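You operate a simulated robot arm through the tools that you are given. There is no shell and no other tool. Be economical: measure what you need, move in short steps, check, and stop when the job is done.

You run a simulated robot arm. Do the job below in one go: nothing can be reset, and whatever is moved stays where it is left.

## Task
Top the teal pot up to 116 beads of the same colour; the display shows what is in.
Fine: the lever has to be opened; then slide the pot to LOAD and put its lid on; the speed stays as it is.

The check looks at the end state, three seconds after you hand in, the way a careful person would. Anything else that was tipped, shoved, dropped, spilled or broken makes it a failure. Lids that push on must go on centred and level and be pressed home; caps that screw on are set level and turned clockwise until they are tight.

## Robot
A 6-joint arm with a two-finger parallel gripper, fixed in place. Base frame: the origin is at the foot of the arm, x ahead of it, y to its left, z up; the work surface is at about z = 0. Lengths are in m, angles in degrees, forces in N, time in s.
With the tool pointing down near the work surface it reaches from about 0.14 to 0.58 m from the base axis. Its first joint turns from -66.0 to 66.0 degrees. Payload 2.1 kg.
The TCP is the grasp point between the finger pads, 0.03 m short of the fingertips. In the tool frame z runs along the fingers and y along their closing line. The gripper opens to 0.094 m. The fingers are 0.028 m wide and 0.01 m thick; the gripper's body (0.05 by 0.096 m) begins 0.055 m behind the TCP.
Orientation is that of the tool frame in the base frame, as a unit quaternion [x, y, z, w]. With the fingers straight down and closing along the base's y, the tool's x points along the base's -x, its y along +y and its z along -z.

## Interface
- The arm moves only by the tool servo_tool. Its argument "commands" is a list of rows, each a list of 7 numbers: the shift along the tool's x, y, z in m, then the turn, a rotation vector about the tool's x, y, z in degrees, then the gripper command, from -1 (shut) to 1 (fully open), values between in proportion. In form: [[tx, ty, tz, ax, ay, az, gripper], ...]. A call has 1 to 10 rows; each row shifts and turns the commanded pose from where the row before left it, along the tool's axes as they then stand. Each row takes 0.2 s and may step no farther than 0.05 m and 8.6 degrees from the row before; otherwise, or with a gripper value out of range, the whole call is refused. A pose out of reach is approached as far as the arm can. The call stops where the force on the tool passes 70 N (or 10 N more than at its start, if that is more) or the arm is blocked; 0.2 s more then pass. The fingers move at their own pace (about 0.072 m/s each) and stop on an object; they squeeze with about 27 N. The grip force told is the motor's: it shows also when the fingers shut on nothing. Time passes only in rows, and 0.2 s behind the last, so rows that do not move let the fingers close. It gives the time, the measured TCP pose, the force on the tool (base axes), the opening and the grip force at its end, in the units of the frame above (readings bear some noise), with the torque about the TCP (base axes, N m) and any sound that the robot's microphone picked up.
- Cameras (640 x 400 px; columns grow to the right, rows downward): "scene" is fixed at [0.0498, -0.3753, 0.4903]; the picture's right is [0.83, -0.56, 0.00], its down [-0.34, -0.51, -0.79] and it looks along [0.44, 0.66, -0.61] (base axes); focal length 255 px, centre (320, 200). "wrist" rides on the gripper at [0.076, 0.014, -0.103] in the tool frame; the picture's right is [-0.18, 0.98, 0.00], its down [-0.75, -0.14, -0.64] and it looks along [-0.63, -0.12, 0.77] (tool axes); focal length 243 px, centre (320, 200). There is no depth. A picture from a camera that has moved, and an enlarged one, comes with that camera's place and axes in the base frame and with its lens. The place of the scene camera against the robot may be out by one fixed shift of up to 0.018 m in any direction.
- grab_frame(camera): a new picture of that camera. It takes no simulated time.
- close_up(camera, box): a new picture of the part [left, top, right, bottom] of that camera's present view, enlarged. It takes no simulated time.
- hand_in(): hands the job in; it is judged then, once.

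Go step by step. Nothing tells you positions but the pictures and the camera data: compare them with the known pose of the tool, close in by small moves and look again before you grip or let go. The budget is 120 turns and 76 pictures, counting those below and the enlarged ones. Unless the task says otherwise, let go and move clear before handing in, and close with one line.

The tools are called after ">>>" as name(argument=value, ...) on one line, values as JSON. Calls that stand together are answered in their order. servo_tool: Moves the arm, as the interface text tells. Its arguments: {"type":"object","properties":{"commands":{"type":"array","items":{"type":"array","items":{"type":"number"}}}},"required":["commands"]} The other tools are called the same way: grab_frame (camera) takes a picture; close_up (camera, box) takes an enlarged picture of a part of a camera's view; hand_in () hands the job in.

At the start:

```text
time_s: 0.0
tcp_pos: [0.356, -0.0799, 0.3156]
tool_rot: [0.0, 1.0, 0.0, 0.0]
contact_force: [-1.0, -0.7, 1.2]
ft_torque: [0.01, -0.03, 0.0]
gripper_width: 0.0939
grasp_force: 0.2
```

scene: 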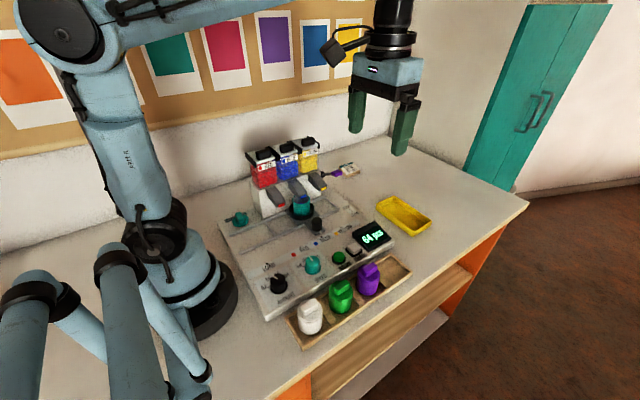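
wrist: 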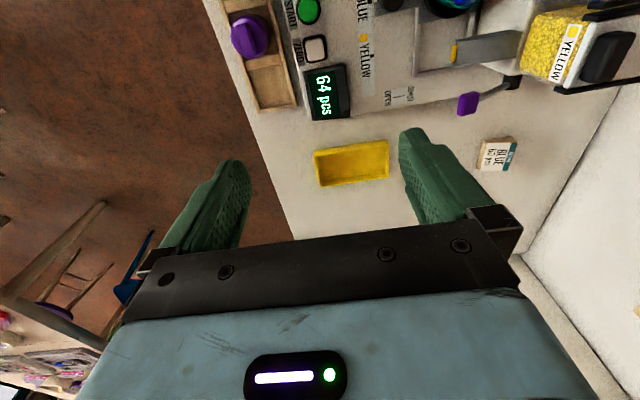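

I see a dispensing panel with hoppers (red, blue, yellow), a pot, knobs, display "64 pcs", three lids/bottles in a tray. I'll look closer at the details.

>>> close_up(camera="scene", box=[210, 120, 370, 220])

>>> close_up(camera="scene", box=[230, 200, 430, 350])

>>> close_up(camera="wrist", box=[220, 0, 640, 200])

```text
4.00 times, centred on (290, 170) of scene
camera zoom: at [0.0498, -0.3753, 0.4903], right [0.83, -0.56, 0.0], down [-0.34, -0.51, -0.79], along [0.44, 0.66, -0.61], focal length 1019 px, centre (440, 320)
```

zoom: 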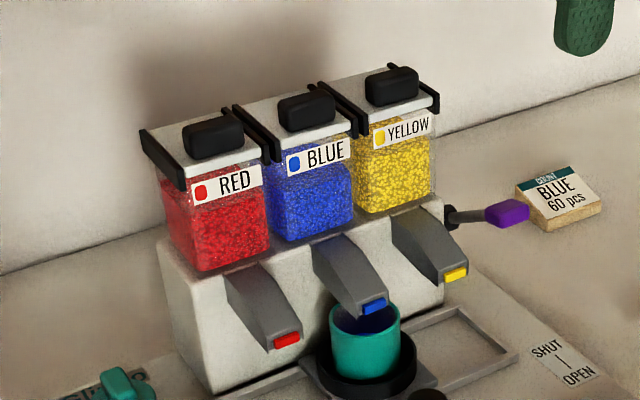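

```text
2.67 times, centred on (330, 275) of scene
camera zoom: at [0.0498, -0.3753, 0.4903], right [0.83, -0.56, 0.0], down [-0.34, -0.51, -0.79], along [0.44, 0.66, -0.61], focal length 679 px, centre (293, 0)
```

zoom: 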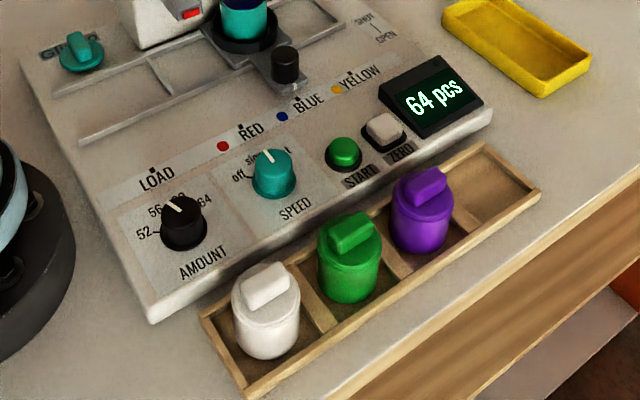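

```text
1.52 times, centred on (430, 100) of wrist
camera zoom: at [0.2815, -0.0647, 0.4184], right [0.18, 0.98, 0.0], down [0.75, -0.14, 0.64], along [0.63, -0.12, -0.77], focal length 370 px, centre (152, 352)
```

zoom: 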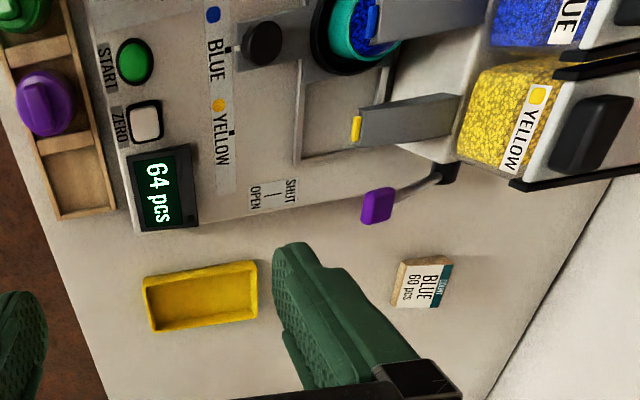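

The pot holds 64 blue, so 52 more are needed. I need details of the amount dial, the lid and the lever.

>>> close_up(camera="scene", box=[255, 255, 319, 295])

>>> close_up(camera="scene", box=[215, 195, 279, 235])

>>> servo_tool(commands=[[0.05, 0, 0, 0, 0, 0, 1], [0.05, 0, 0, 0, 0, 0, 1], [0.05, 0, 0, 0, 0, 0, 1], [0, 0.03, 0, 0, 0, 0, 1]])

```text
10.00 times, centred on (287, 275) of scene
camera zoom: at [0.0498, -0.3753, 0.4903], right [0.83, -0.56, 0.0], down [-0.34, -0.51, -0.79], along [0.44, 0.66, -0.61], focal length 2548 px, centre (650, -550)
```

zoom: 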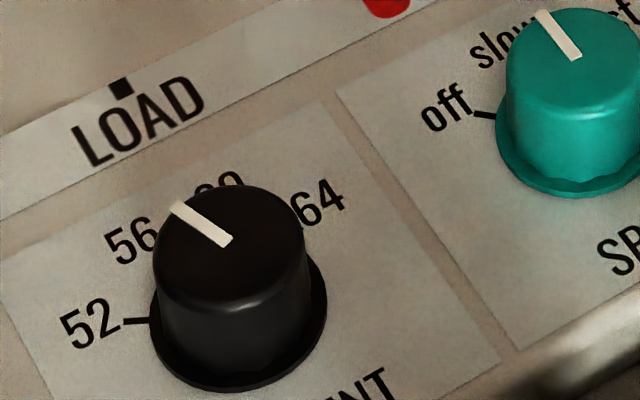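

```text
10.00 times, centred on (247, 215) of scene
camera zoom: at [0.0498, -0.3753, 0.4903], right [0.83, -0.56, 0.0], down [-0.34, -0.51, -0.79], along [0.44, 0.66, -0.61], focal length 2548 px, centre (1050, 50)
```

zoom: 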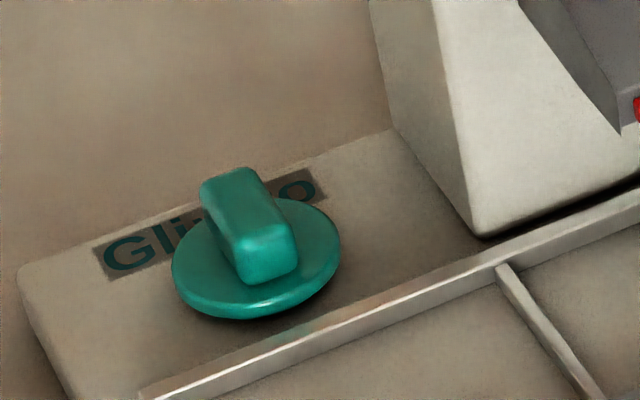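

```text
time_s: 1.0
tcp_pos: [0.2059, -0.0515, 0.3147]
tool_rot: [0.001, 1.0, 0.001, 0.001]
contact_force: [0.5, 0.0, 0.1]
ft_torque: [0.04, -0.03, 0.03]
gripper_width: 0.0939
grasp_force: 0.1
```

The dial points to about 56/60 and must go to 52; the lid with its bar handle lies on the panel's far-left. I'll look from the wrist.

>>> grab_frame(camera="wrist")

```text
68 pictures are left
camera wrist: at [0.129, -0.0365, 0.4176], right [0.18, 0.98, 0.0], down [0.75, -0.14, 0.64], along [0.63, -0.12, -0.77], focal length 243 px, centre (320, 200)
```

wrist: 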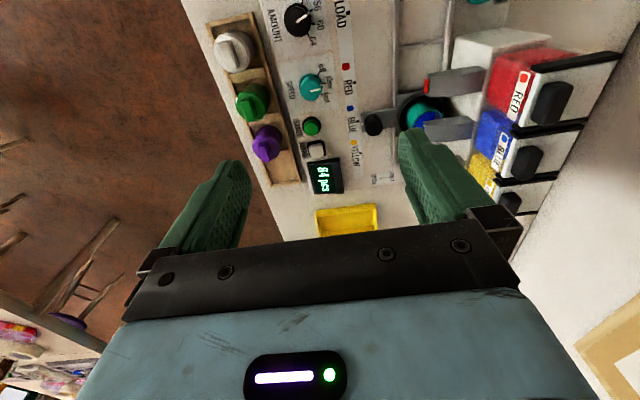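

>>> close_up(camera="wrist", box=[240, 0, 400, 100])

>>> close_up(camera="wrist", box=[280, 60, 480, 210])

```text
4.00 times, centred on (320, 50) of wrist
camera zoom: at [0.129, -0.0365, 0.4176], right [0.18, 0.98, 0.0], down [0.75, -0.14, 0.64], along [0.63, -0.12, -0.77], focal length 970 px, centre (320, 800)
```

zoom: 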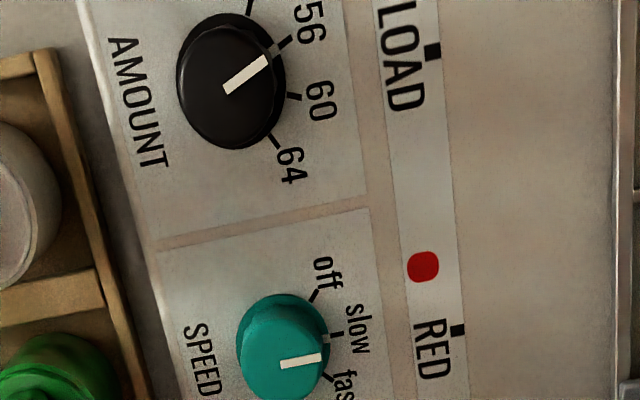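

```text
2.67 times, centred on (380, 135) of wrist
camera zoom: at [0.129, -0.0365, 0.4176], right [0.18, 0.98, 0.0], down [0.75, -0.14, 0.64], along [0.63, -0.12, -0.77], focal length 647 px, centre (160, 373)
```

zoom: 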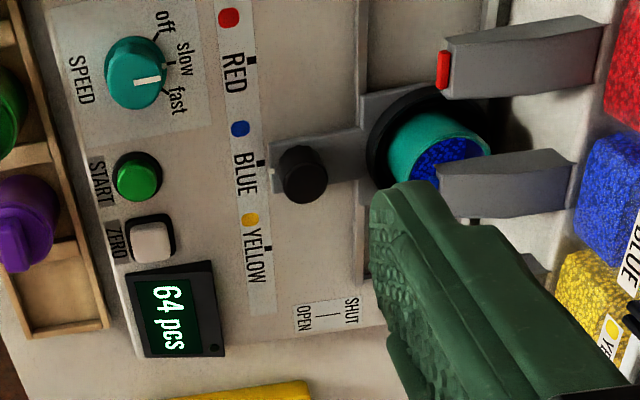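

The dial reads 56 (ticks 40° apart), and its centre is near (0.148, -0.071). I'll move above it and look again.

>>> servo_tool(commands=[[0.029, -0.01, 0.04, 0, 0, 0, 0.4], [0.029, -0.0095, 0.04, 0, 0, 0, 0.4], [0, 0, 0.04, 0, 0, 0, 0.4], [0, 0, 0.04, 0, 0, 0, 0.4], [0, 0, 0, 0, 0, 0, 0.4]])

>>> grab_frame(camera="wrist")

>>> close_up(camera="scene", box=[220, 180, 380, 280])

```text
refused: row 1 steps farther than a row can; nothing moved
```

```text
65 pictures are left
camera wrist: at [0.129, -0.0365, 0.4176], right [0.18, 0.98, 0.0], down [0.75, -0.14, 0.64], along [0.63, -0.12, -0.77], focal length 243 px, centre (320, 200)
```

wrist: 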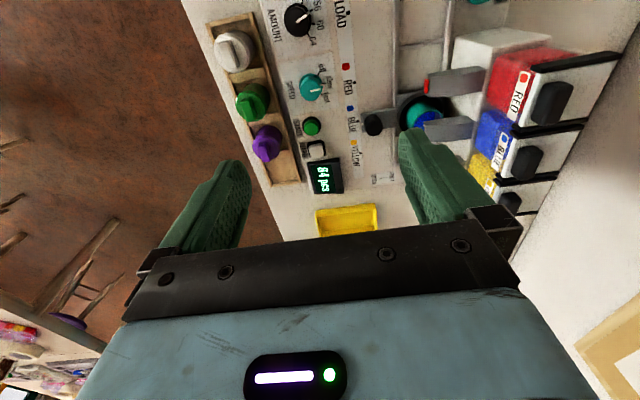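

```text
4.00 times, centred on (300, 230) of scene
camera zoom: at [0.0498, -0.3754, 0.4903], right [0.83, -0.56, 0.0], down [-0.34, -0.51, -0.79], along [0.44, 0.66, -0.61], focal length 1019 px, centre (400, 80)
```

zoom: 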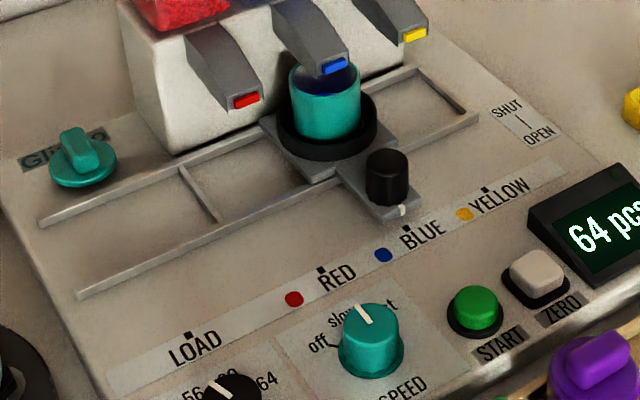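

The rows were too long; I repeat the move in smaller steps.

>>> servo_tool(commands=[[0.029, -0.01, 0.03, 0, 0, 0, 0.3], [0.029, -0.0095, 0.03, 0, 0, 0, 0.3], [0, 0, 0.04, 0, 0, 0, 0.3], [0, 0, 0.04, 0, 0, 0, 0.3], [0, 0, 0.03, 0, 0, 0, 0.3]])

>>> grab_frame(camera="wrist")

>>> grab_frame(camera="scene")

```text
time_s: 2.2
tcp_pos: [0.1517, -0.0695, 0.1431]
tool_rot: [0.0, 1.0, 0.001, 0.0]
contact_force: [0.3, 0.3, -0.4]
ft_torque: [0.03, -0.01, -0.01]
gripper_width: 0.061
grasp_force: 0.0
```

```text
63 pictures are left
camera wrist: at [0.076, -0.0551, 0.2456], right [0.18, 0.98, 0.0], down [0.75, -0.14, 0.64], along [0.63, -0.12, -0.77], focal length 243 px, centre (320, 200)
```

wrist: 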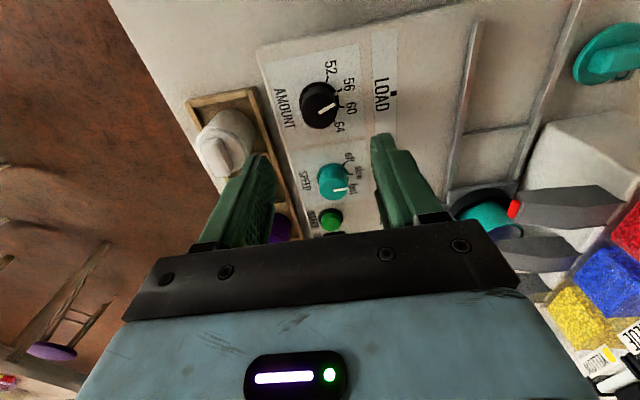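

```text
62 pictures are left
```

scene: 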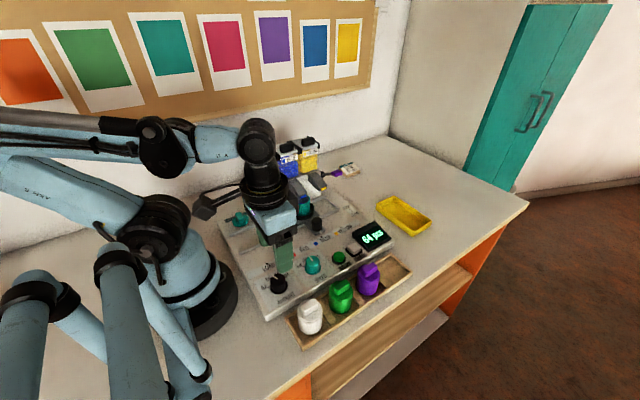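

>>> close_up(camera="wrist", box=[270, 50, 382, 120])

>>> close_up(camera="scene", box=[238, 220, 334, 310])

```text
5.71 times, centred on (326, 85) of wrist
camera zoom: at [0.076, -0.0551, 0.2456], right [0.18, 0.98, 0.0], down [0.75, -0.14, 0.64], along [0.63, -0.12, -0.77], focal length 1386 px, centre (286, 857)
```

zoom: 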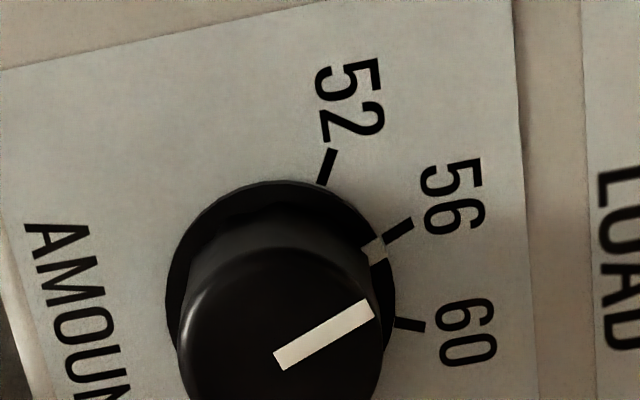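

```text
4.44 times, centred on (286, 265) of scene
camera zoom: at [0.0498, -0.3753, 0.4903], right [0.83, -0.56, 0.0], down [-0.34, -0.51, -0.79], along [0.44, 0.66, -0.61], focal length 1132 px, centre (471, -89)
```

zoom: 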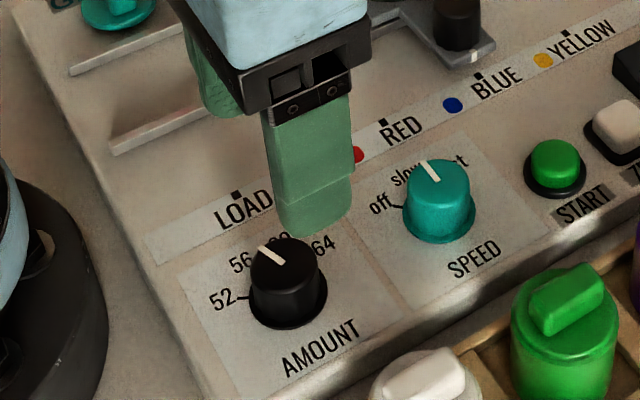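

The dial's centre is near (0.1485, -0.0707), the panel around z 0.017. I'll centre over it and descend in short steps.

>>> servo_tool(commands=[[0.0, 0, 0.03, 0, 0, 0, 0.3], [0, 0, 0.03, 0, 0, 0, 0.3], [0, 0, 0.0, 0, 0, 0, 0.3]])

>>> close_up(camera="scene", box=[238, 220, 334, 310])

```text
time_s: 3.0
tcp_pos: [0.1516, -0.069, 0.0817]
tool_rot: [-0.001, 1.0, 0.001, 0.0]
contact_force: [-0.5, -0.5, -0.4]
ft_torque: [-0.02, -0.04, 0.02]
gripper_width: 0.0608
grasp_force: 0.0
```

```text
4.44 times, centred on (286, 265) of scene
camera zoom: at [0.0498, -0.3753, 0.4903], right [0.83, -0.56, 0.0], down [-0.34, -0.51, -0.79], along [0.44, 0.66, -0.61], focal length 1132 px, centre (471, -89)
```

zoom: 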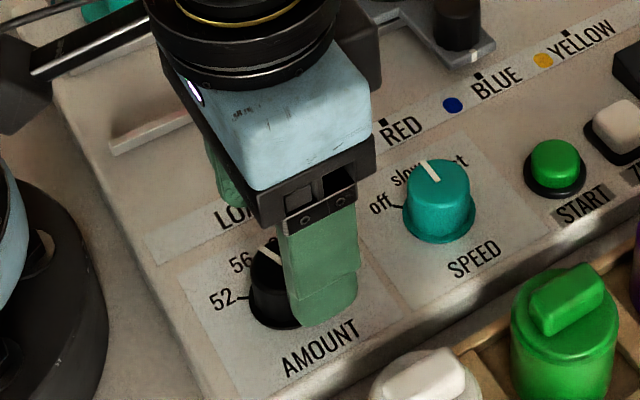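

>>> servo_tool(commands=[[0.003, -0.0015, 0.0, 0, 0, 0, 0.3], [0, 0, 0.015, 0, 0, 0, 0.3], [0, 0, 0.012, 0, 0, 0, 0.3], [0, 0, 0, 0, 0, 0, 0.3]])

>>> close_up(camera="scene", box=[238, 220, 334, 310])

>>> grab_frame(camera="wrist")

```text
time_s: 4.0
tcp_pos: [0.1462, -0.0695, 0.0582]
tool_rot: [0.0, 1.0, 0.001, 0.001]
contact_force: [-1.2, 0.8, -0.7]
ft_torque: [-0.01, 0.0, -0.01]
gripper_width: 0.0612
grasp_force: 0.0
```

```text
4.44 times, centred on (286, 265) of scene
camera zoom: at [0.0498, -0.3753, 0.4903], right [0.83, -0.56, 0.0], down [-0.34, -0.51, -0.79], along [0.44, 0.66, -0.61], focal length 1132 px, centre (471, -89)
```

zoom: 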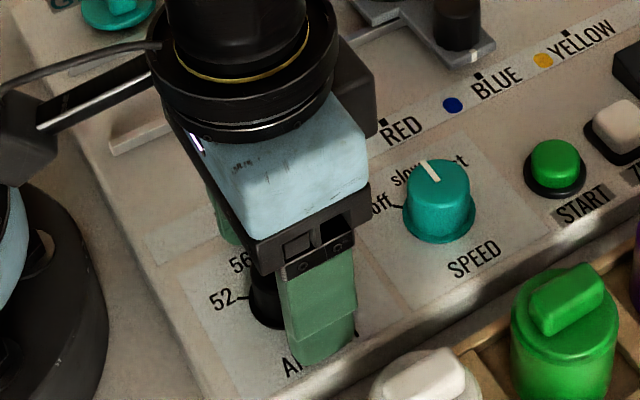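

```text
57 pictures are left
camera wrist: at [0.0713, -0.0548, 0.1603], right [0.18, 0.98, 0.0], down [0.75, -0.14, 0.64], along [0.63, -0.12, -0.77], focal length 243 px, centre (320, 200)
```

wrist: 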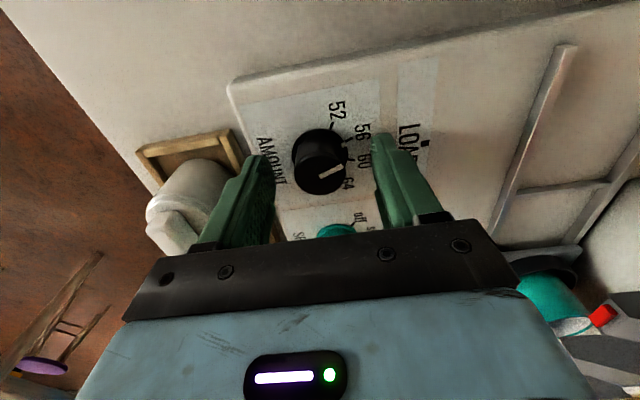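

The knob is between the fingers, both centred at about (0.146, -0.069). I go a bit lower and close.

>>> servo_tool(commands=[[0, 0, 0.008, 0, 0, 0, 0.3], [0, 0, 0, 0, 0, 0, 0], [0, 0, 0, 0, 0, 0, -0.5], [0, 0, 0, 0, 0, 0, -0.6], [0, 0, 0, 0, 0, 0, -0.6]])

>>> grab_frame(camera="wrist")

```text
time_s: 4.5
tcp_pos: [0.1483, -0.0713, 0.0519]
tool_rot: [0.001, 1.0, 0.001, -0.004]
contact_force: [-0.7, -3.9, 10.7]
ft_torque: [-0.13, -0.13, -0.06]
gripper_width: 0.0479
grasp_force: 0.7
stopped in row 2: the force on the tool passed its limit at 126 N (the readings are from after the stop); the commanded pose is now the measured one
```

```text
56 pictures are left
camera wrist: at [0.0737, -0.0569, 0.1551], right [0.18, 0.98, 0.0], down [0.76, -0.14, 0.64], along [0.62, -0.12, -0.77], focal length 243 px, centre (320, 200)
```

wrist: 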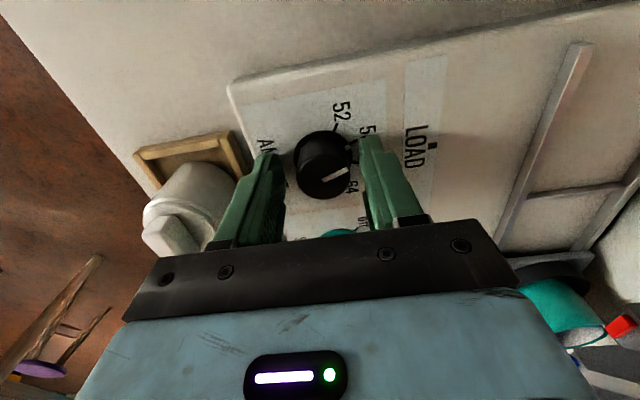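

The tips touched the panel, so its top is at z ≈ 0.022. I rise 3 mm and close gently.

>>> servo_tool(commands=[[0, 0, -0.004, 0, 0, 0, 0], [0, 0, 0, 0, 0, 0, -0.2], [0, 0, 0, 0, 0, 0, -0.5], [0, 0, 0, 0, 0, 0, -0.8], [0, 0, 0, 0, 0, 0, -0.8]])

>>> grab_frame(camera="wrist")

```text
time_s: 5.7
tcp_pos: [0.1484, -0.0698, 0.0546]
tool_rot: [-0.001, 1.0, 0.003, -0.003]
contact_force: [-2.8, 25.0, 8.9]
ft_torque: [0.65, 0.29, 0.0]
gripper_width: 0.0293
grasp_force: 44.8
```

```text
55 pictures are left
camera wrist: at [0.0732, -0.056, 0.1587], right [0.18, 0.98, 0.01], down [0.76, -0.15, 0.64], along [0.63, -0.11, -0.77], focal length 243 px, centre (320, 200)
```

wrist: 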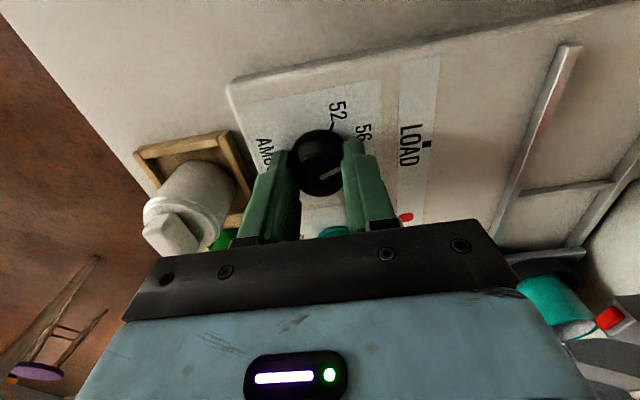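

The knob is gripped, with some side load; I ease towards +y and turn 40° counter-clockwise from above.

>>> servo_tool(commands=[[0, 0.0018, 0, 0, 0, 0, -0.8], [0, 0, 0, 0, 0, -5, -0.8], [0, 0, 0, 0, 0, -5, -0.8], [0, 0, 0, 0, 0, -5, -0.8], [0, 0, 0, 0, 0, -5, -0.8], [0, 0, 0, 0, 0, -5, -0.8]])

>>> grab_frame(camera="wrist")

```text
time_s: 7.0
tcp_pos: [0.1476, -0.0706, 0.0561]
tool_rot: [-0.218, 0.976, 0.002, -0.004]
contact_force: [1.8, 7.7, -34.8]
ft_torque: [0.3, -0.31, -0.03]
gripper_width: 0.0293
grasp_force: 45.1
```

```text
54 pictures are left
camera wrist: at [0.0743, -0.0887, 0.159], right [-0.25, 0.97, 0.0], down [0.75, 0.19, 0.64], along [0.62, 0.16, -0.77], focal length 243 px, centre (320, 200)
```

wrist: 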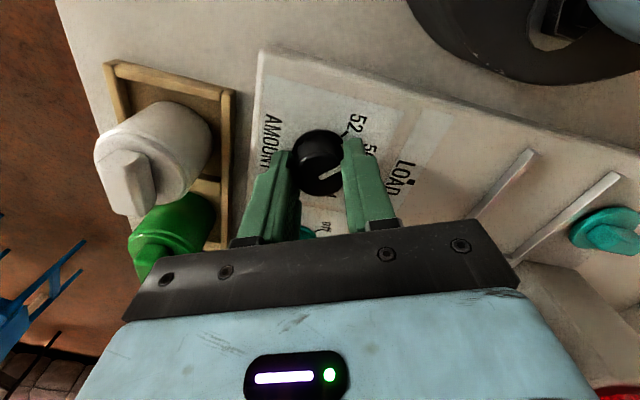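

>>> servo_tool(commands=[[0, 0, 0.001, 0, 0, -5, -0.8], [0, 0, 0, 0, 0, -5, -0.8], [0, 0, 0, 0, 0, -5, -0.8], [0, 0, 0, 0, 0, 0, -0.8]])

>>> grab_frame(camera="wrist")

```text
time_s: 8.1
tcp_pos: [0.1488, -0.0693, 0.0556]
tool_rot: [-0.343, 0.939, 0.003, -0.004]
contact_force: [-9.8, 10.4, 39.4]
ft_torque: [0.32, 0.47, -0.18]
gripper_width: 0.0292
grasp_force: 45.1
```

```text
53 pictures are left
camera wrist: at [0.0822, -0.1077, 0.1583], right [-0.49, 0.87, 0.01], down [0.67, 0.38, 0.64], along [0.55, 0.32, -0.77], focal length 243 px, centre (320, 200)
```

wrist: 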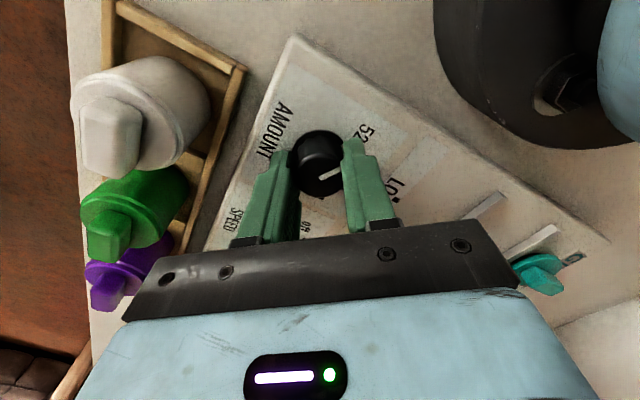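

Turned 40°. I release, rise and check the pointer.

>>> servo_tool(commands=[[0, 0, -0.0005, 0, 0, 0, -0.3], [0, 0, 0, 0, 0, 0, 0], [0, 0, 0, 0, 0, 0, 0.3], [0, 0, 0, 0, 0, 0, 0.3], [0, 0, -0.04, 0, 0, 0, 0.3], [0, 0, -0.05, 0, 0, 0, 0.3], [0, 0, 0, 0, 0, 0, 0.3]])

>>> close_up(camera="wrist", box=[260, 20, 420, 120])

```text
time_s: 9.7
tcp_pos: [0.1506, -0.0694, 0.1454]
tool_rot: [-0.342, 0.94, 0.002, -0.003]
contact_force: [-0.2, 0.6, 0.2]
ft_torque: [-0.03, -0.03, 0.0]
gripper_width: 0.0613
grasp_force: 0.0
```

```text
4.00 times, centred on (340, 70) of wrist
camera zoom: at [0.0836, -0.1072, 0.2477], right [-0.49, 0.87, 0.01], down [0.67, 0.38, 0.64], along [0.55, 0.32, -0.77], focal length 970 px, centre (240, 720)
```

zoom: 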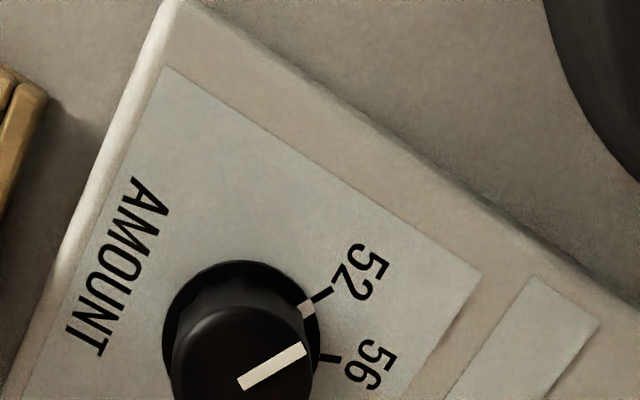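

The dial is at 52. Now I go up and over to look at the lever.

>>> servo_tool(commands=[[0, 0, -0.045, 0, 0, 8, 0.3], [0, 0, -0.045, 0, 0, 8, 0.3], [0, 0, -0.045, 0, 0, 8, 0.3], [0, 0, -0.03, 0, 0, 8, 0.3], [0, 0, 0, 0, 0, 8, 0.3], [-0.04, 0.02, 0, 0, 0, 0, 0.3], [-0.04, 0.02, 0, 0, 0, 0, 0.3], [-0.04, 0.02, 0, 0, 0, 0, 0.3], [-0.04, 0.02, 0, 0, 0, 0, 0.3]])

>>> grab_frame(camera="wrist")

```text
time_s: 11.7
tcp_pos: [0.3136, 0.0079, 0.3107]
tool_rot: [0.001, 1.0, 0.0, -0.004]
contact_force: [-0.1, 0.4, 0.5]
ft_torque: [0.0, 0.02, -0.04]
gripper_width: 0.0611
grasp_force: 0.0
```

```text
51 pictures are left
camera wrist: at [0.2391, 0.0234, 0.4138], right [0.18, 0.98, 0.0], down [0.76, -0.14, 0.64], along [0.63, -0.12, -0.77], focal length 243 px, centre (320, 200)
```

wrist: 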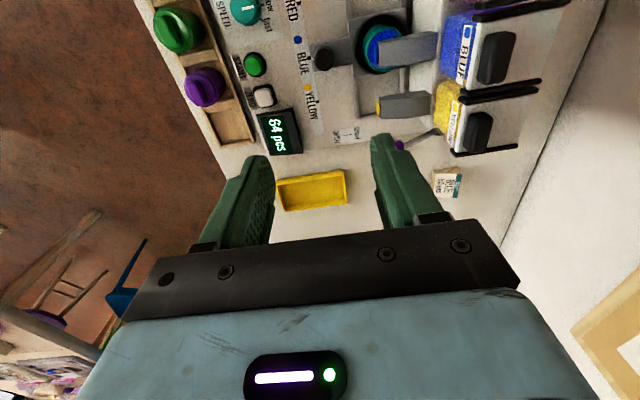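

>>> servo_tool(commands=[[-0.04, 0.02, 0, 0, 0, 0, -1], [-0.01, 0.02, 0.04, 0, 0, 0, -1], [0, 0, 0.045, 0, 0, 0, -1], [0, 0, 0, 0, 0, 0, -1]])

>>> grab_frame(camera="wrist")

>>> close_up(camera="scene", box=[300, 140, 396, 200])

```text
time_s: 12.7
tcp_pos: [0.3592, 0.0512, 0.2206]
tool_rot: [0.001, 1.0, 0.0, -0.005]
contact_force: [0.0, -1.1, 0.4]
ft_torque: [-0.02, 0.0, 0.02]
gripper_width: 0.0001
grasp_force: 27.3
```

```text
50 pictures are left
camera wrist: at [0.2842, 0.0666, 0.3251], right [0.18, 0.98, 0.0], down [0.76, -0.14, 0.64], along [0.63, -0.12, -0.77], focal length 243 px, centre (320, 200)
```

wrist: 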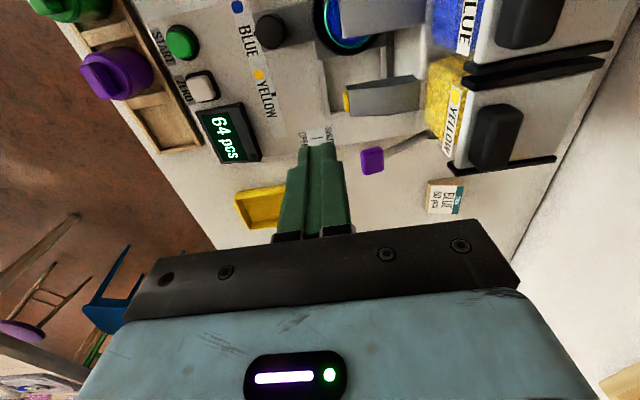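

```text
6.67 times, centred on (348, 170) of scene
camera zoom: at [0.0498, -0.3753, 0.4903], right [0.83, -0.56, 0.0], down [-0.34, -0.51, -0.79], along [0.44, 0.66, -0.61], focal length 1698 px, centre (133, 400)
```

zoom: 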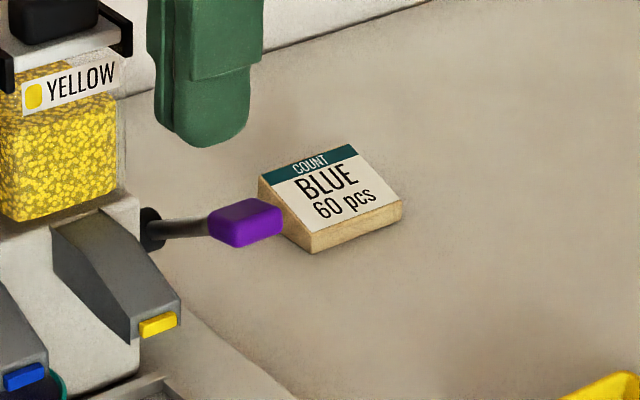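

The lever seems to pivot about the x axis on the hopper's side, with the paddle near (0.418, 0.095, 0.11). I'll look closer to confirm.

>>> close_up(camera="wrist", box=[290, 80, 450, 180])

```text
4.00 times, centred on (370, 130) of wrist
camera zoom: at [0.2842, 0.0666, 0.3251], right [0.18, 0.98, 0.0], down [0.76, -0.14, 0.64], along [0.63, -0.12, -0.77], focal length 970 px, centre (120, 480)
```

zoom: 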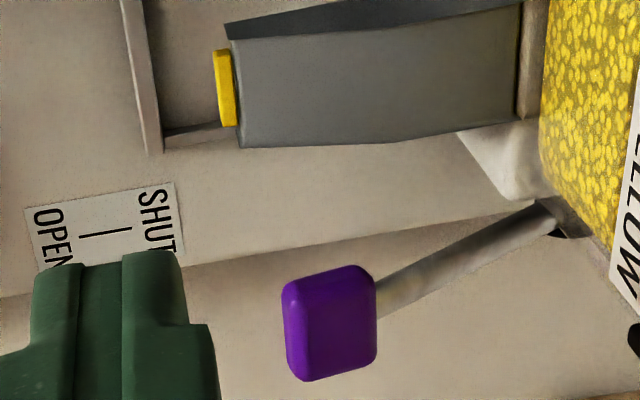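

The lever slopes up toward the front, so opening means pressing the paddle down. I'll yaw 90° so the camera stays clear of the hopper and look again.

>>> servo_tool(commands=[[0, 0, 0, 0, 0, -8.5, -1], [0, 0, 0, 0, 0, -8.5, -1], [0, 0, 0, 0, 0, -8.5, -1], [0, 0, 0, 0, 0, -8.5, -1], [0, 0, 0, 0, 0, -8.5, -1], [0, 0, 0, 0, 0, -8.5, -1], [0, 0, 0, 0, 0, -8.5, -1], [0, 0, 0, 0, 0, -8.5, -1], [0, 0, 0, 0, 0, -8.5, -1], [0, 0, 0, 0, 0, -8.5, -1]])

>>> servo_tool(commands=[[0, 0, 0, 0, 0, -5, -1], [0, 0.03, 0, 0, 0, 0, -1], [0, 0.03, 0, 0, 0, 0, -1]])

>>> grab_frame(camera="wrist")

```text
time_s: 14.8
tcp_pos: [0.3596, 0.0498, 0.225]
tool_rot: [-0.677, 0.736, 0.003, -0.001]
contact_force: [-0.7, -0.6, -0.1]
ft_torque: [-0.01, -0.03, 0.01]
gripper_width: 0.0
grasp_force: 27.0
```

```text
time_s: 15.7
tcp_pos: [0.3, 0.0498, 0.2248]
tool_rot: [-0.707, 0.708, 0.003, -0.002]
contact_force: [-0.1, 0.2, 0.4]
ft_torque: [-0.04, -0.02, 0.05]
gripper_width: 0.0001
grasp_force: 27.0
```

```text
47 pictures are left
camera wrist: at [0.2868, -0.0257, 0.3277], right [-0.98, 0.18, 0.01], down [0.15, 0.75, 0.64], along [0.11, 0.63, -0.77], focal length 243 px, centre (320, 200)
```

wrist: 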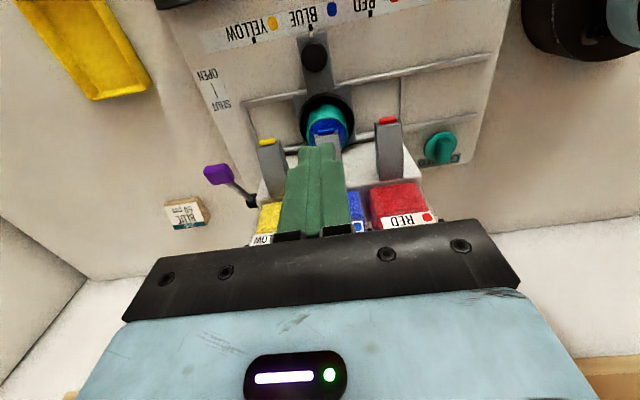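

The paddle is at about (0.413, 0.093, 0.118) and the boss at (0.41, 0.165, 0.073). I go beside the spout, above the paddle.

>>> servo_tool(commands=[[0, -0.045, 0, 0, 0, 0, -1], [0, -0.045, 0, 0, 0, 0, -1], [-0.02, -0.037, 0, 0, 0, 0, -1], [-0.018, 0, 0.04, 0, 0, 0, -1], [0, 0, 0.02, 0, 0, 0, -1], [0, 0, 0, 0, 0, 0, -1]])

>>> grab_frame(camera="wrist")

>>> close_up(camera="scene", box=[270, 100, 430, 200])

```text
time_s: 17.1
tcp_pos: [0.4265, 0.0888, 0.1651]
tool_rot: [-0.707, 0.707, 0.002, -0.002]
contact_force: [-0.3, 0.3, 1.1]
ft_torque: [0.01, 0.02, -0.02]
gripper_width: 0.0
grasp_force: 26.7
```

```text
46 pictures are left
camera wrist: at [0.4137, 0.0127, 0.2671], right [-0.98, 0.18, 0.01], down [0.15, 0.75, 0.64], along [0.11, 0.63, -0.77], focal length 243 px, centre (320, 200)
```

wrist: 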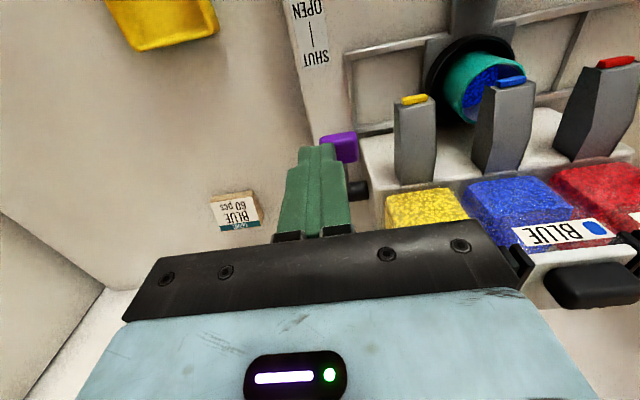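

```text
4.00 times, centred on (350, 150) of scene
camera zoom: at [0.0498, -0.3753, 0.4903], right [0.83, -0.56, 0.0], down [-0.34, -0.51, -0.79], along [0.44, 0.66, -0.61], focal length 1019 px, centre (200, 400)
```

zoom: 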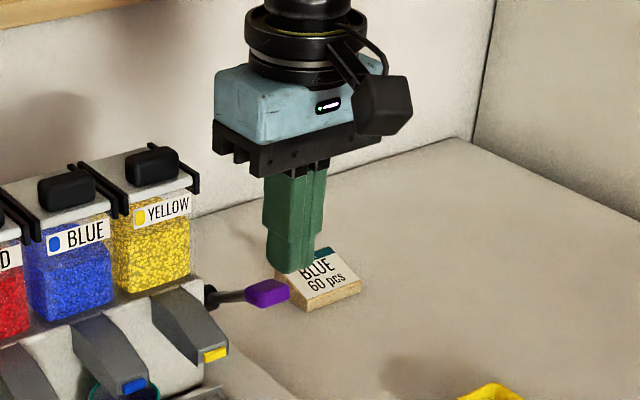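

>>> servo_tool(commands=[[0, 0.002, 0.006, 0, 0, 0, -1], [0, 0, 0.006, 0, 0, 0, -1], [0, 0, 0.006, 0, 0, 0, -1], [0, 0, 0.006, 0, 0, 0, -1], [0, 0, 0.006, 0, 0, 0, -1]])

>>> close_up(camera="scene", box=[270, 100, 430, 200])

```text
time_s: 18.2
tcp_pos: [0.424, 0.0883, 0.1347]
tool_rot: [0.707, -0.707, -0.003, 0.002]
contact_force: [0.9, -0.8, 1.0]
ft_torque: [-0.02, -0.04, -0.02]
gripper_width: 0.0001
grasp_force: 27.6
```

```text
4.00 times, centred on (350, 150) of scene
camera zoom: at [0.0498, -0.3753, 0.4903], right [0.83, -0.56, 0.0], down [-0.34, -0.51, -0.79], along [0.44, 0.66, -0.61], focal length 1019 px, centre (200, 400)
```

zoom: 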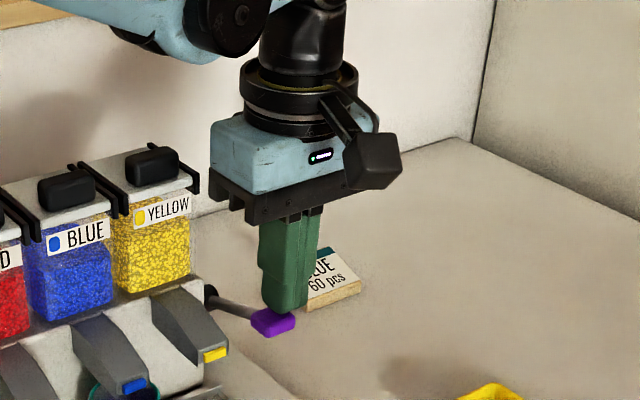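

The lever is moving down easily; continue.

>>> servo_tool(commands=[[0, 0, 0.006, 0, 0, 0, -1], [0, 0, 0.006, 0, 0, 0, -1], [0, 0, 0.006, 0, 0, 0, -1], [0, 0, 0.006, 0, 0, 0, -1], [0, 0, 0, 0, 0, 0, -1]])

>>> close_up(camera="scene", box=[270, 100, 430, 200])

```text
time_s: 19.4
tcp_pos: [0.4232, 0.0873, 0.1091]
tool_rot: [0.708, -0.707, -0.003, 0.003]
contact_force: [-0.9, 0.6, 0.2]
ft_torque: [-0.03, 0.0, -0.02]
gripper_width: 0.0001
grasp_force: 27.4
```

```text
4.00 times, centred on (350, 150) of scene
camera zoom: at [0.0498, -0.3753, 0.4903], right [0.83, -0.56, 0.0], down [-0.34, -0.51, -0.79], along [0.44, 0.66, -0.61], focal length 1019 px, centre (200, 400)
```

zoom: 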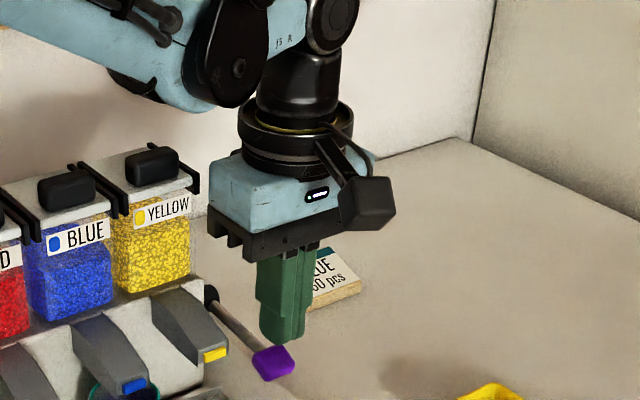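

The paddle seems to have snapped below the fingertips. I press a bit further to make sure it's at its stop.

>>> servo_tool(commands=[[0, 0, 0.006, 0, 0, 0, -1], [0, 0, 0.006, 0, 0, 0, -1], [0, 0, 0.005, 0, 0, 0, -1], [0, 0, 0, 0, 0, 0, -1]])

>>> close_up(camera="scene", box=[290, 130, 386, 200])

>>> grab_frame(camera="wrist")

```text
time_s: 20.1
tcp_pos: [0.4241, 0.0878, 0.1044]
tool_rot: [-0.707, 0.708, 0.004, -0.003]
contact_force: [-1.4, -1.8, 112.8]
ft_torque: [0.19, 0.32, -0.11]
gripper_width: 0.0
grasp_force: 26.9
stopped in row 3: the force on the tool passed its limit at 82 N (the readings are from after the stop); the commanded pose is now the measured one
```

```text
5.71 times, centred on (338, 165) of scene
camera zoom: at [0.0495, -0.3754, 0.4903], right [0.83, -0.56, 0.0], down [-0.34, -0.51, -0.79], along [0.44, 0.66, -0.61], focal length 1456 px, centre (217, 400)
```

zoom: 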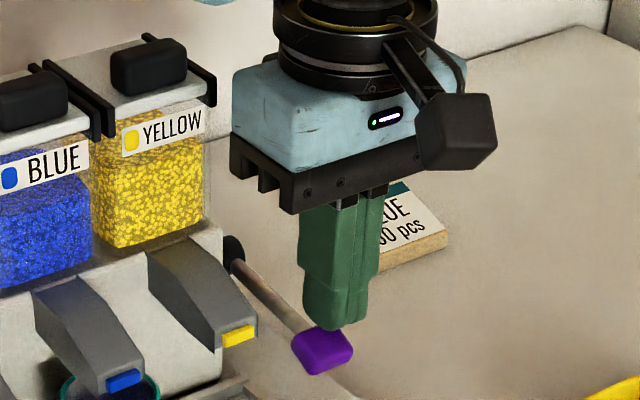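

```text
41 pictures are left
camera wrist: at [0.4115, 0.0127, 0.2067], right [-0.98, 0.18, 0.01], down [0.15, 0.75, 0.64], along [0.11, 0.63, -0.77], focal length 243 px, centre (320, 200)
```

wrist: 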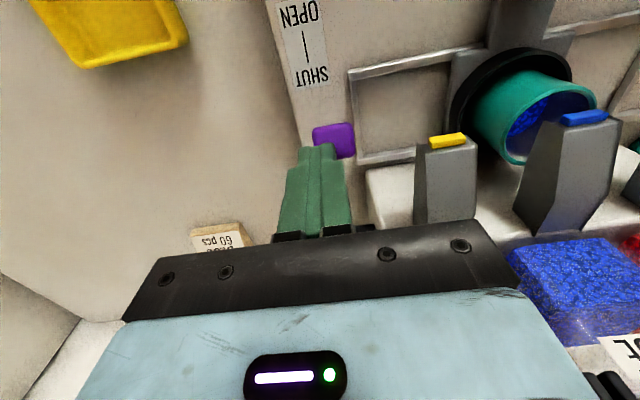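

The lever is hard on its lower stop: open. Now I rise and go over the START button.

>>> servo_tool(commands=[[0, 0, -0.045, 0, 0, 0, -1], [0, 0, -0.045, 0, 0, 0, -1], [0.03, 0.03, 0, 0, 0, 0, -1], [0.034, 0.027, 0, 0, 0, 0, -1], [0.034, 0.026, 0, 0, 0, 0, -1], [0.036, 0.026, 0, 0, 0, 0, -1], [0.036, 0.024, 0, 0, 0, 0, -1], [0, 0, 0.03, 0, 0, 0, -1], [0, 0, 0, 0, 0, 0, -1]])

>>> grab_frame(camera="wrist")

>>> grab_frame(camera="scene")

```text
time_s: 22.1
tcp_pos: [0.2907, -0.0829, 0.161]
tool_rot: [-0.707, 0.707, 0.004, -0.004]
contact_force: [0.0, 0.5, 0.2]
ft_torque: [0.02, 0.0, 0.0]
gripper_width: 0.0
grasp_force: 27.0
```

```text
40 pictures are left
camera wrist: at [0.2782, -0.1574, 0.2635], right [-0.98, 0.18, 0.01], down [0.15, 0.75, 0.64], along [0.11, 0.63, -0.77], focal length 243 px, centre (320, 200)
```

wrist: 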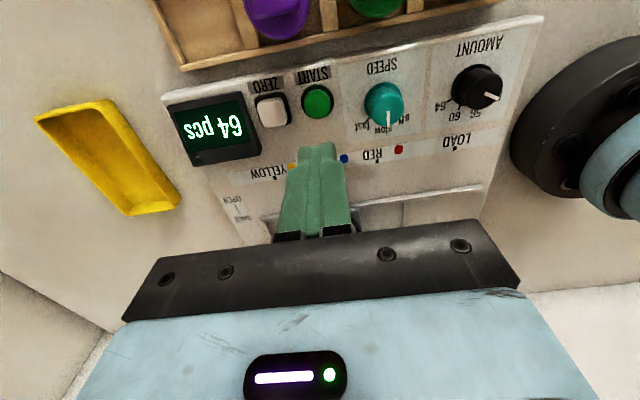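

```text
39 pictures are left
```

scene: 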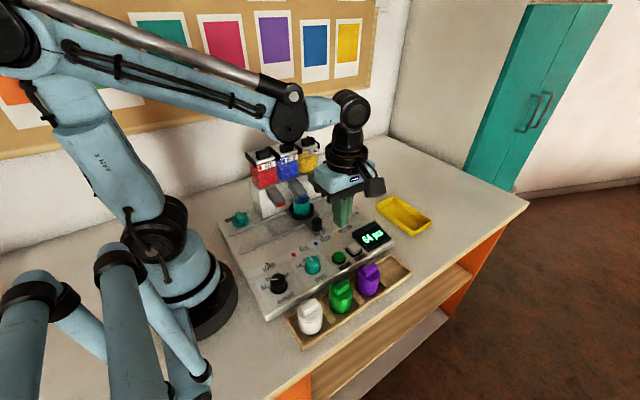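

START is at about (0.292, -0.086). I descend onto it in small steps.

>>> servo_tool(commands=[[0.003, -0.002, 0.04, 0, 0, 0, -1], [0, 0, 0.04, 0, 0, 0, -1], [0, 0, 0.004, 0, 0, 0, -1], [0, 0, 0.003, 0, 0, 0, -1], [0, 0, 0.003, 0, 0, 0, -1]])

>>> close_up(camera="scene", box=[290, 200, 418, 280])

```text
time_s: 23.3
tcp_pos: [0.2929, -0.086, 0.0716]
tool_rot: [0.707, -0.707, -0.005, 0.005]
contact_force: [-0.1, -0.2, 0.5]
ft_torque: [-0.02, 0.01, -0.01]
gripper_width: 0.0
grasp_force: 26.7
```

```text
5.00 times, centred on (354, 240) of scene
camera zoom: at [0.0498, -0.3753, 0.4903], right [0.83, -0.56, 0.0], down [-0.34, -0.51, -0.79], along [0.44, 0.66, -0.61], focal length 1274 px, centre (150, 0)
```

zoom: 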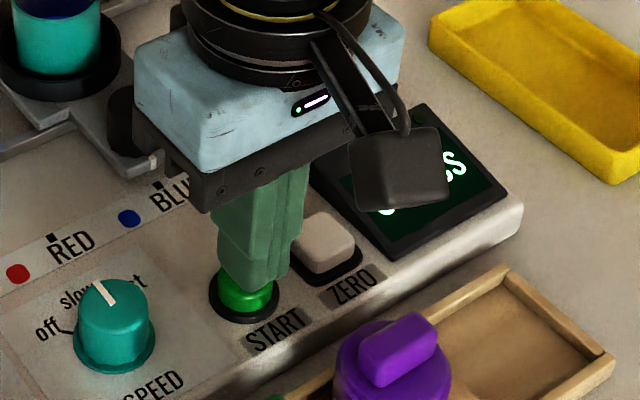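

>>> servo_tool(commands=[[0, 0.001, 0.002, 0, 0, 0, -1], [0, 0, 0.002, 0, 0, 0, -1], [0, 0, 0.002, 0, 0, 0, -1]])

```text
time_s: 24.1
tcp_pos: [0.2918, -0.0855, 0.0663]
tool_rot: [-0.707, 0.707, 0.005, -0.004]
contact_force: [0.5, -0.3, -0.1]
ft_torque: [0.01, 0.02, -0.04]
gripper_width: 0.0
grasp_force: 27.0
```

>>> servo_tool(commands=[[0, 0, 0.002, 0, 0, 0, -1], [0, 0, 0.002, 0, 0, 0, -1]])

>>> close_up(camera="scene", box=[290, 170, 418, 280])

```text
time_s: 24.7
tcp_pos: [0.2927, -0.0846, 0.0614]
tool_rot: [0.707, -0.707, -0.004, 0.004]
contact_force: [-0.7, -1.0, 2.9]
ft_torque: [-0.06, 0.04, 0.0]
gripper_width: 0.0
grasp_force: 27.0
heard: click
```

```text
3.64 times, centred on (354, 225) of scene
camera zoom: at [0.0498, -0.3753, 0.4903], right [0.83, -0.56, 0.0], down [-0.34, -0.51, -0.79], along [0.44, 0.66, -0.61], focal length 926 px, centre (196, 109)
```

zoom: 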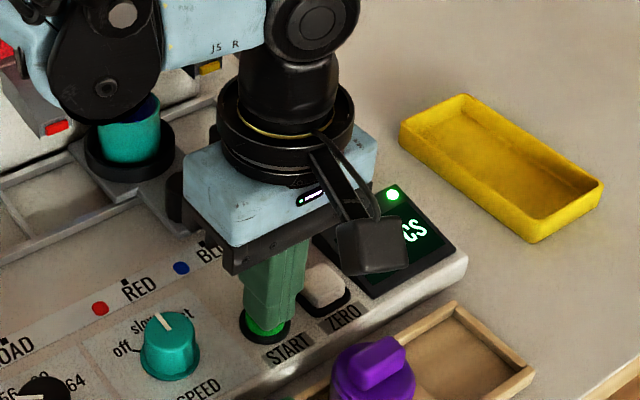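

Click heard and a green lamp lit: it is dispensing. I lift off the button and watch the display.

>>> servo_tool(commands=[[0, 0, -0.02, 0, 0, 0, -1], [0, 0, -0.05, 0, 0, 0, -1], [0, 0, -0.05, 0, 0, 0, -1], [0, 0, 0, 0, 0, 0, -1], [0, 0, 0, 0, 0, 0, -1], [0, 0, 0, 0, 0, 0, -1], [0, 0, 0, 0, 0, 0, -1], [0, 0, 0, 0, 0, 0, -1]])

>>> grab_frame(camera="wrist")

```text
time_s: 26.5
tcp_pos: [0.2937, -0.085, 0.1829]
tool_rot: [-0.707, 0.707, 0.005, -0.005]
contact_force: [-1.0, 0.6, 0.2]
ft_torque: [0.0, 0.0, -0.05]
gripper_width: 0.0
grasp_force: 27.4
```

```text
36 pictures are left
camera wrist: at [0.2803, -0.1599, 0.2851], right [-0.98, 0.18, 0.01], down [0.15, 0.75, 0.64], along [0.11, 0.63, -0.77], focal length 243 px, centre (320, 200)
```

wrist: 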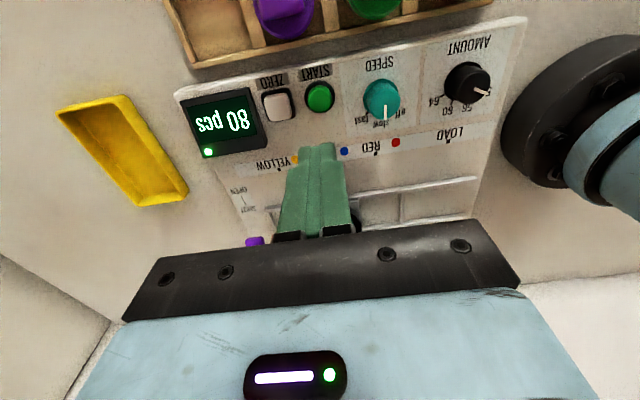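

80 and rising. I move over the carriage handle while waiting.

>>> servo_tool(commands=[[-0.03, 0, 0, 0, 0, 0, -1], [-0.03, 0, 0, 0, 0, 0, -1], [-0.035, 0, 0, 0, 0, 0, 0], [0, 0, 0, 0, 0, 0, 0], [0, 0, 0, 0, 0, 0, 0], [0, 0, 0, 0, 0, 0, 0], [0, 0, 0, 0, 0, 0, 0], [0, 0, 0, 0, 0, 0, 0], [0, 0, 0, 0, 0, 0, 0], [0, 0, 0, 0, 0, 0, 0]])

>>> servo_tool(commands=[[0, 0, 0, 0, 0, 0, 0], [0, 0, 0, 0, 0, 0, 0], [0, 0, 0, 0, 0, 0, 0], [0, 0, 0, 0, 0, 0, 0], [0, 0, 0, 0, 0, 0, 0], [0, 0, 0, 0, 0, 0, 0], [0, 0, 0, 0, 0, 0, 0], [0, 0, 0, 0, 0, 0, 0], [0, 0, 0, 0, 0, 0, 0], [0, 0, 0, 0, 0, 0, 0]])

>>> servo_tool(commands=[[0, 0, 0, 0, 0, 0, 0], [0, 0, 0, 0, 0, 0, 0], [0, 0, 0, 0, 0, 0, 0], [0, 0, 0, 0, 0, 0, 0], [0, 0, 0, 0, 0, 0, 0], [0, 0, 0, 0, 0, 0, 0], [0, 0, 0, 0, 0, 0, 0], [0, 0, 0, 0, 0, 0, 0], [0, 0, 0, 0, 0, 0, 0], [0, 0, 0, 0, 0, 0, 0]])

>>> grab_frame(camera="wrist")

>>> grab_frame(camera="scene")

```text
time_s: 28.7
tcp_pos: [0.2899, 0.0102, 0.1833]
tool_rot: [0.707, -0.707, -0.005, 0.005]
contact_force: [0.2, -0.9, -0.3]
ft_torque: [0.0, 0.02, 0.04]
gripper_width: 0.0469
grasp_force: 0.1
```

```text
time_s: 30.9
tcp_pos: [0.2902, 0.0098, 0.1821]
tool_rot: [-0.706, 0.708, 0.004, -0.004]
contact_force: [-0.4, -0.5, 0.1]
ft_torque: [0.0, 0.03, 0.0]
gripper_width: 0.0471
grasp_force: 0.0
```

```text
time_s: 33.1
tcp_pos: [0.2889, 0.0101, 0.1824]
tool_rot: [0.707, -0.707, -0.005, 0.004]
contact_force: [0.3, 0.0, 0.1]
ft_torque: [0.01, -0.02, -0.01]
gripper_width: 0.0472
grasp_force: 0.0
```

```text
35 pictures are left
camera wrist: at [0.2773, -0.0648, 0.2849], right [-0.98, 0.18, 0.01], down [0.15, 0.75, 0.64], along [0.11, 0.63, -0.77], focal length 243 px, centre (320, 200)
```

wrist: 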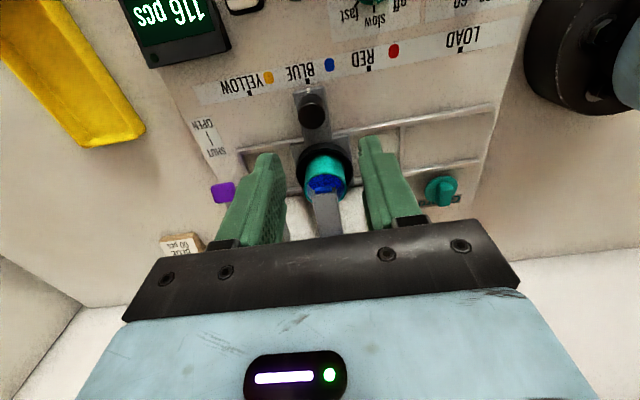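

```text
34 pictures are left
```

scene: 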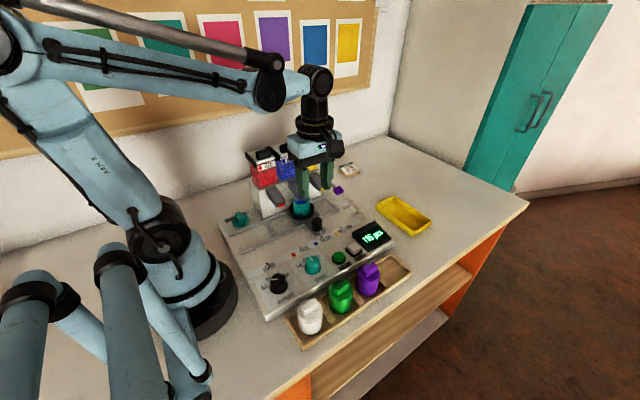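

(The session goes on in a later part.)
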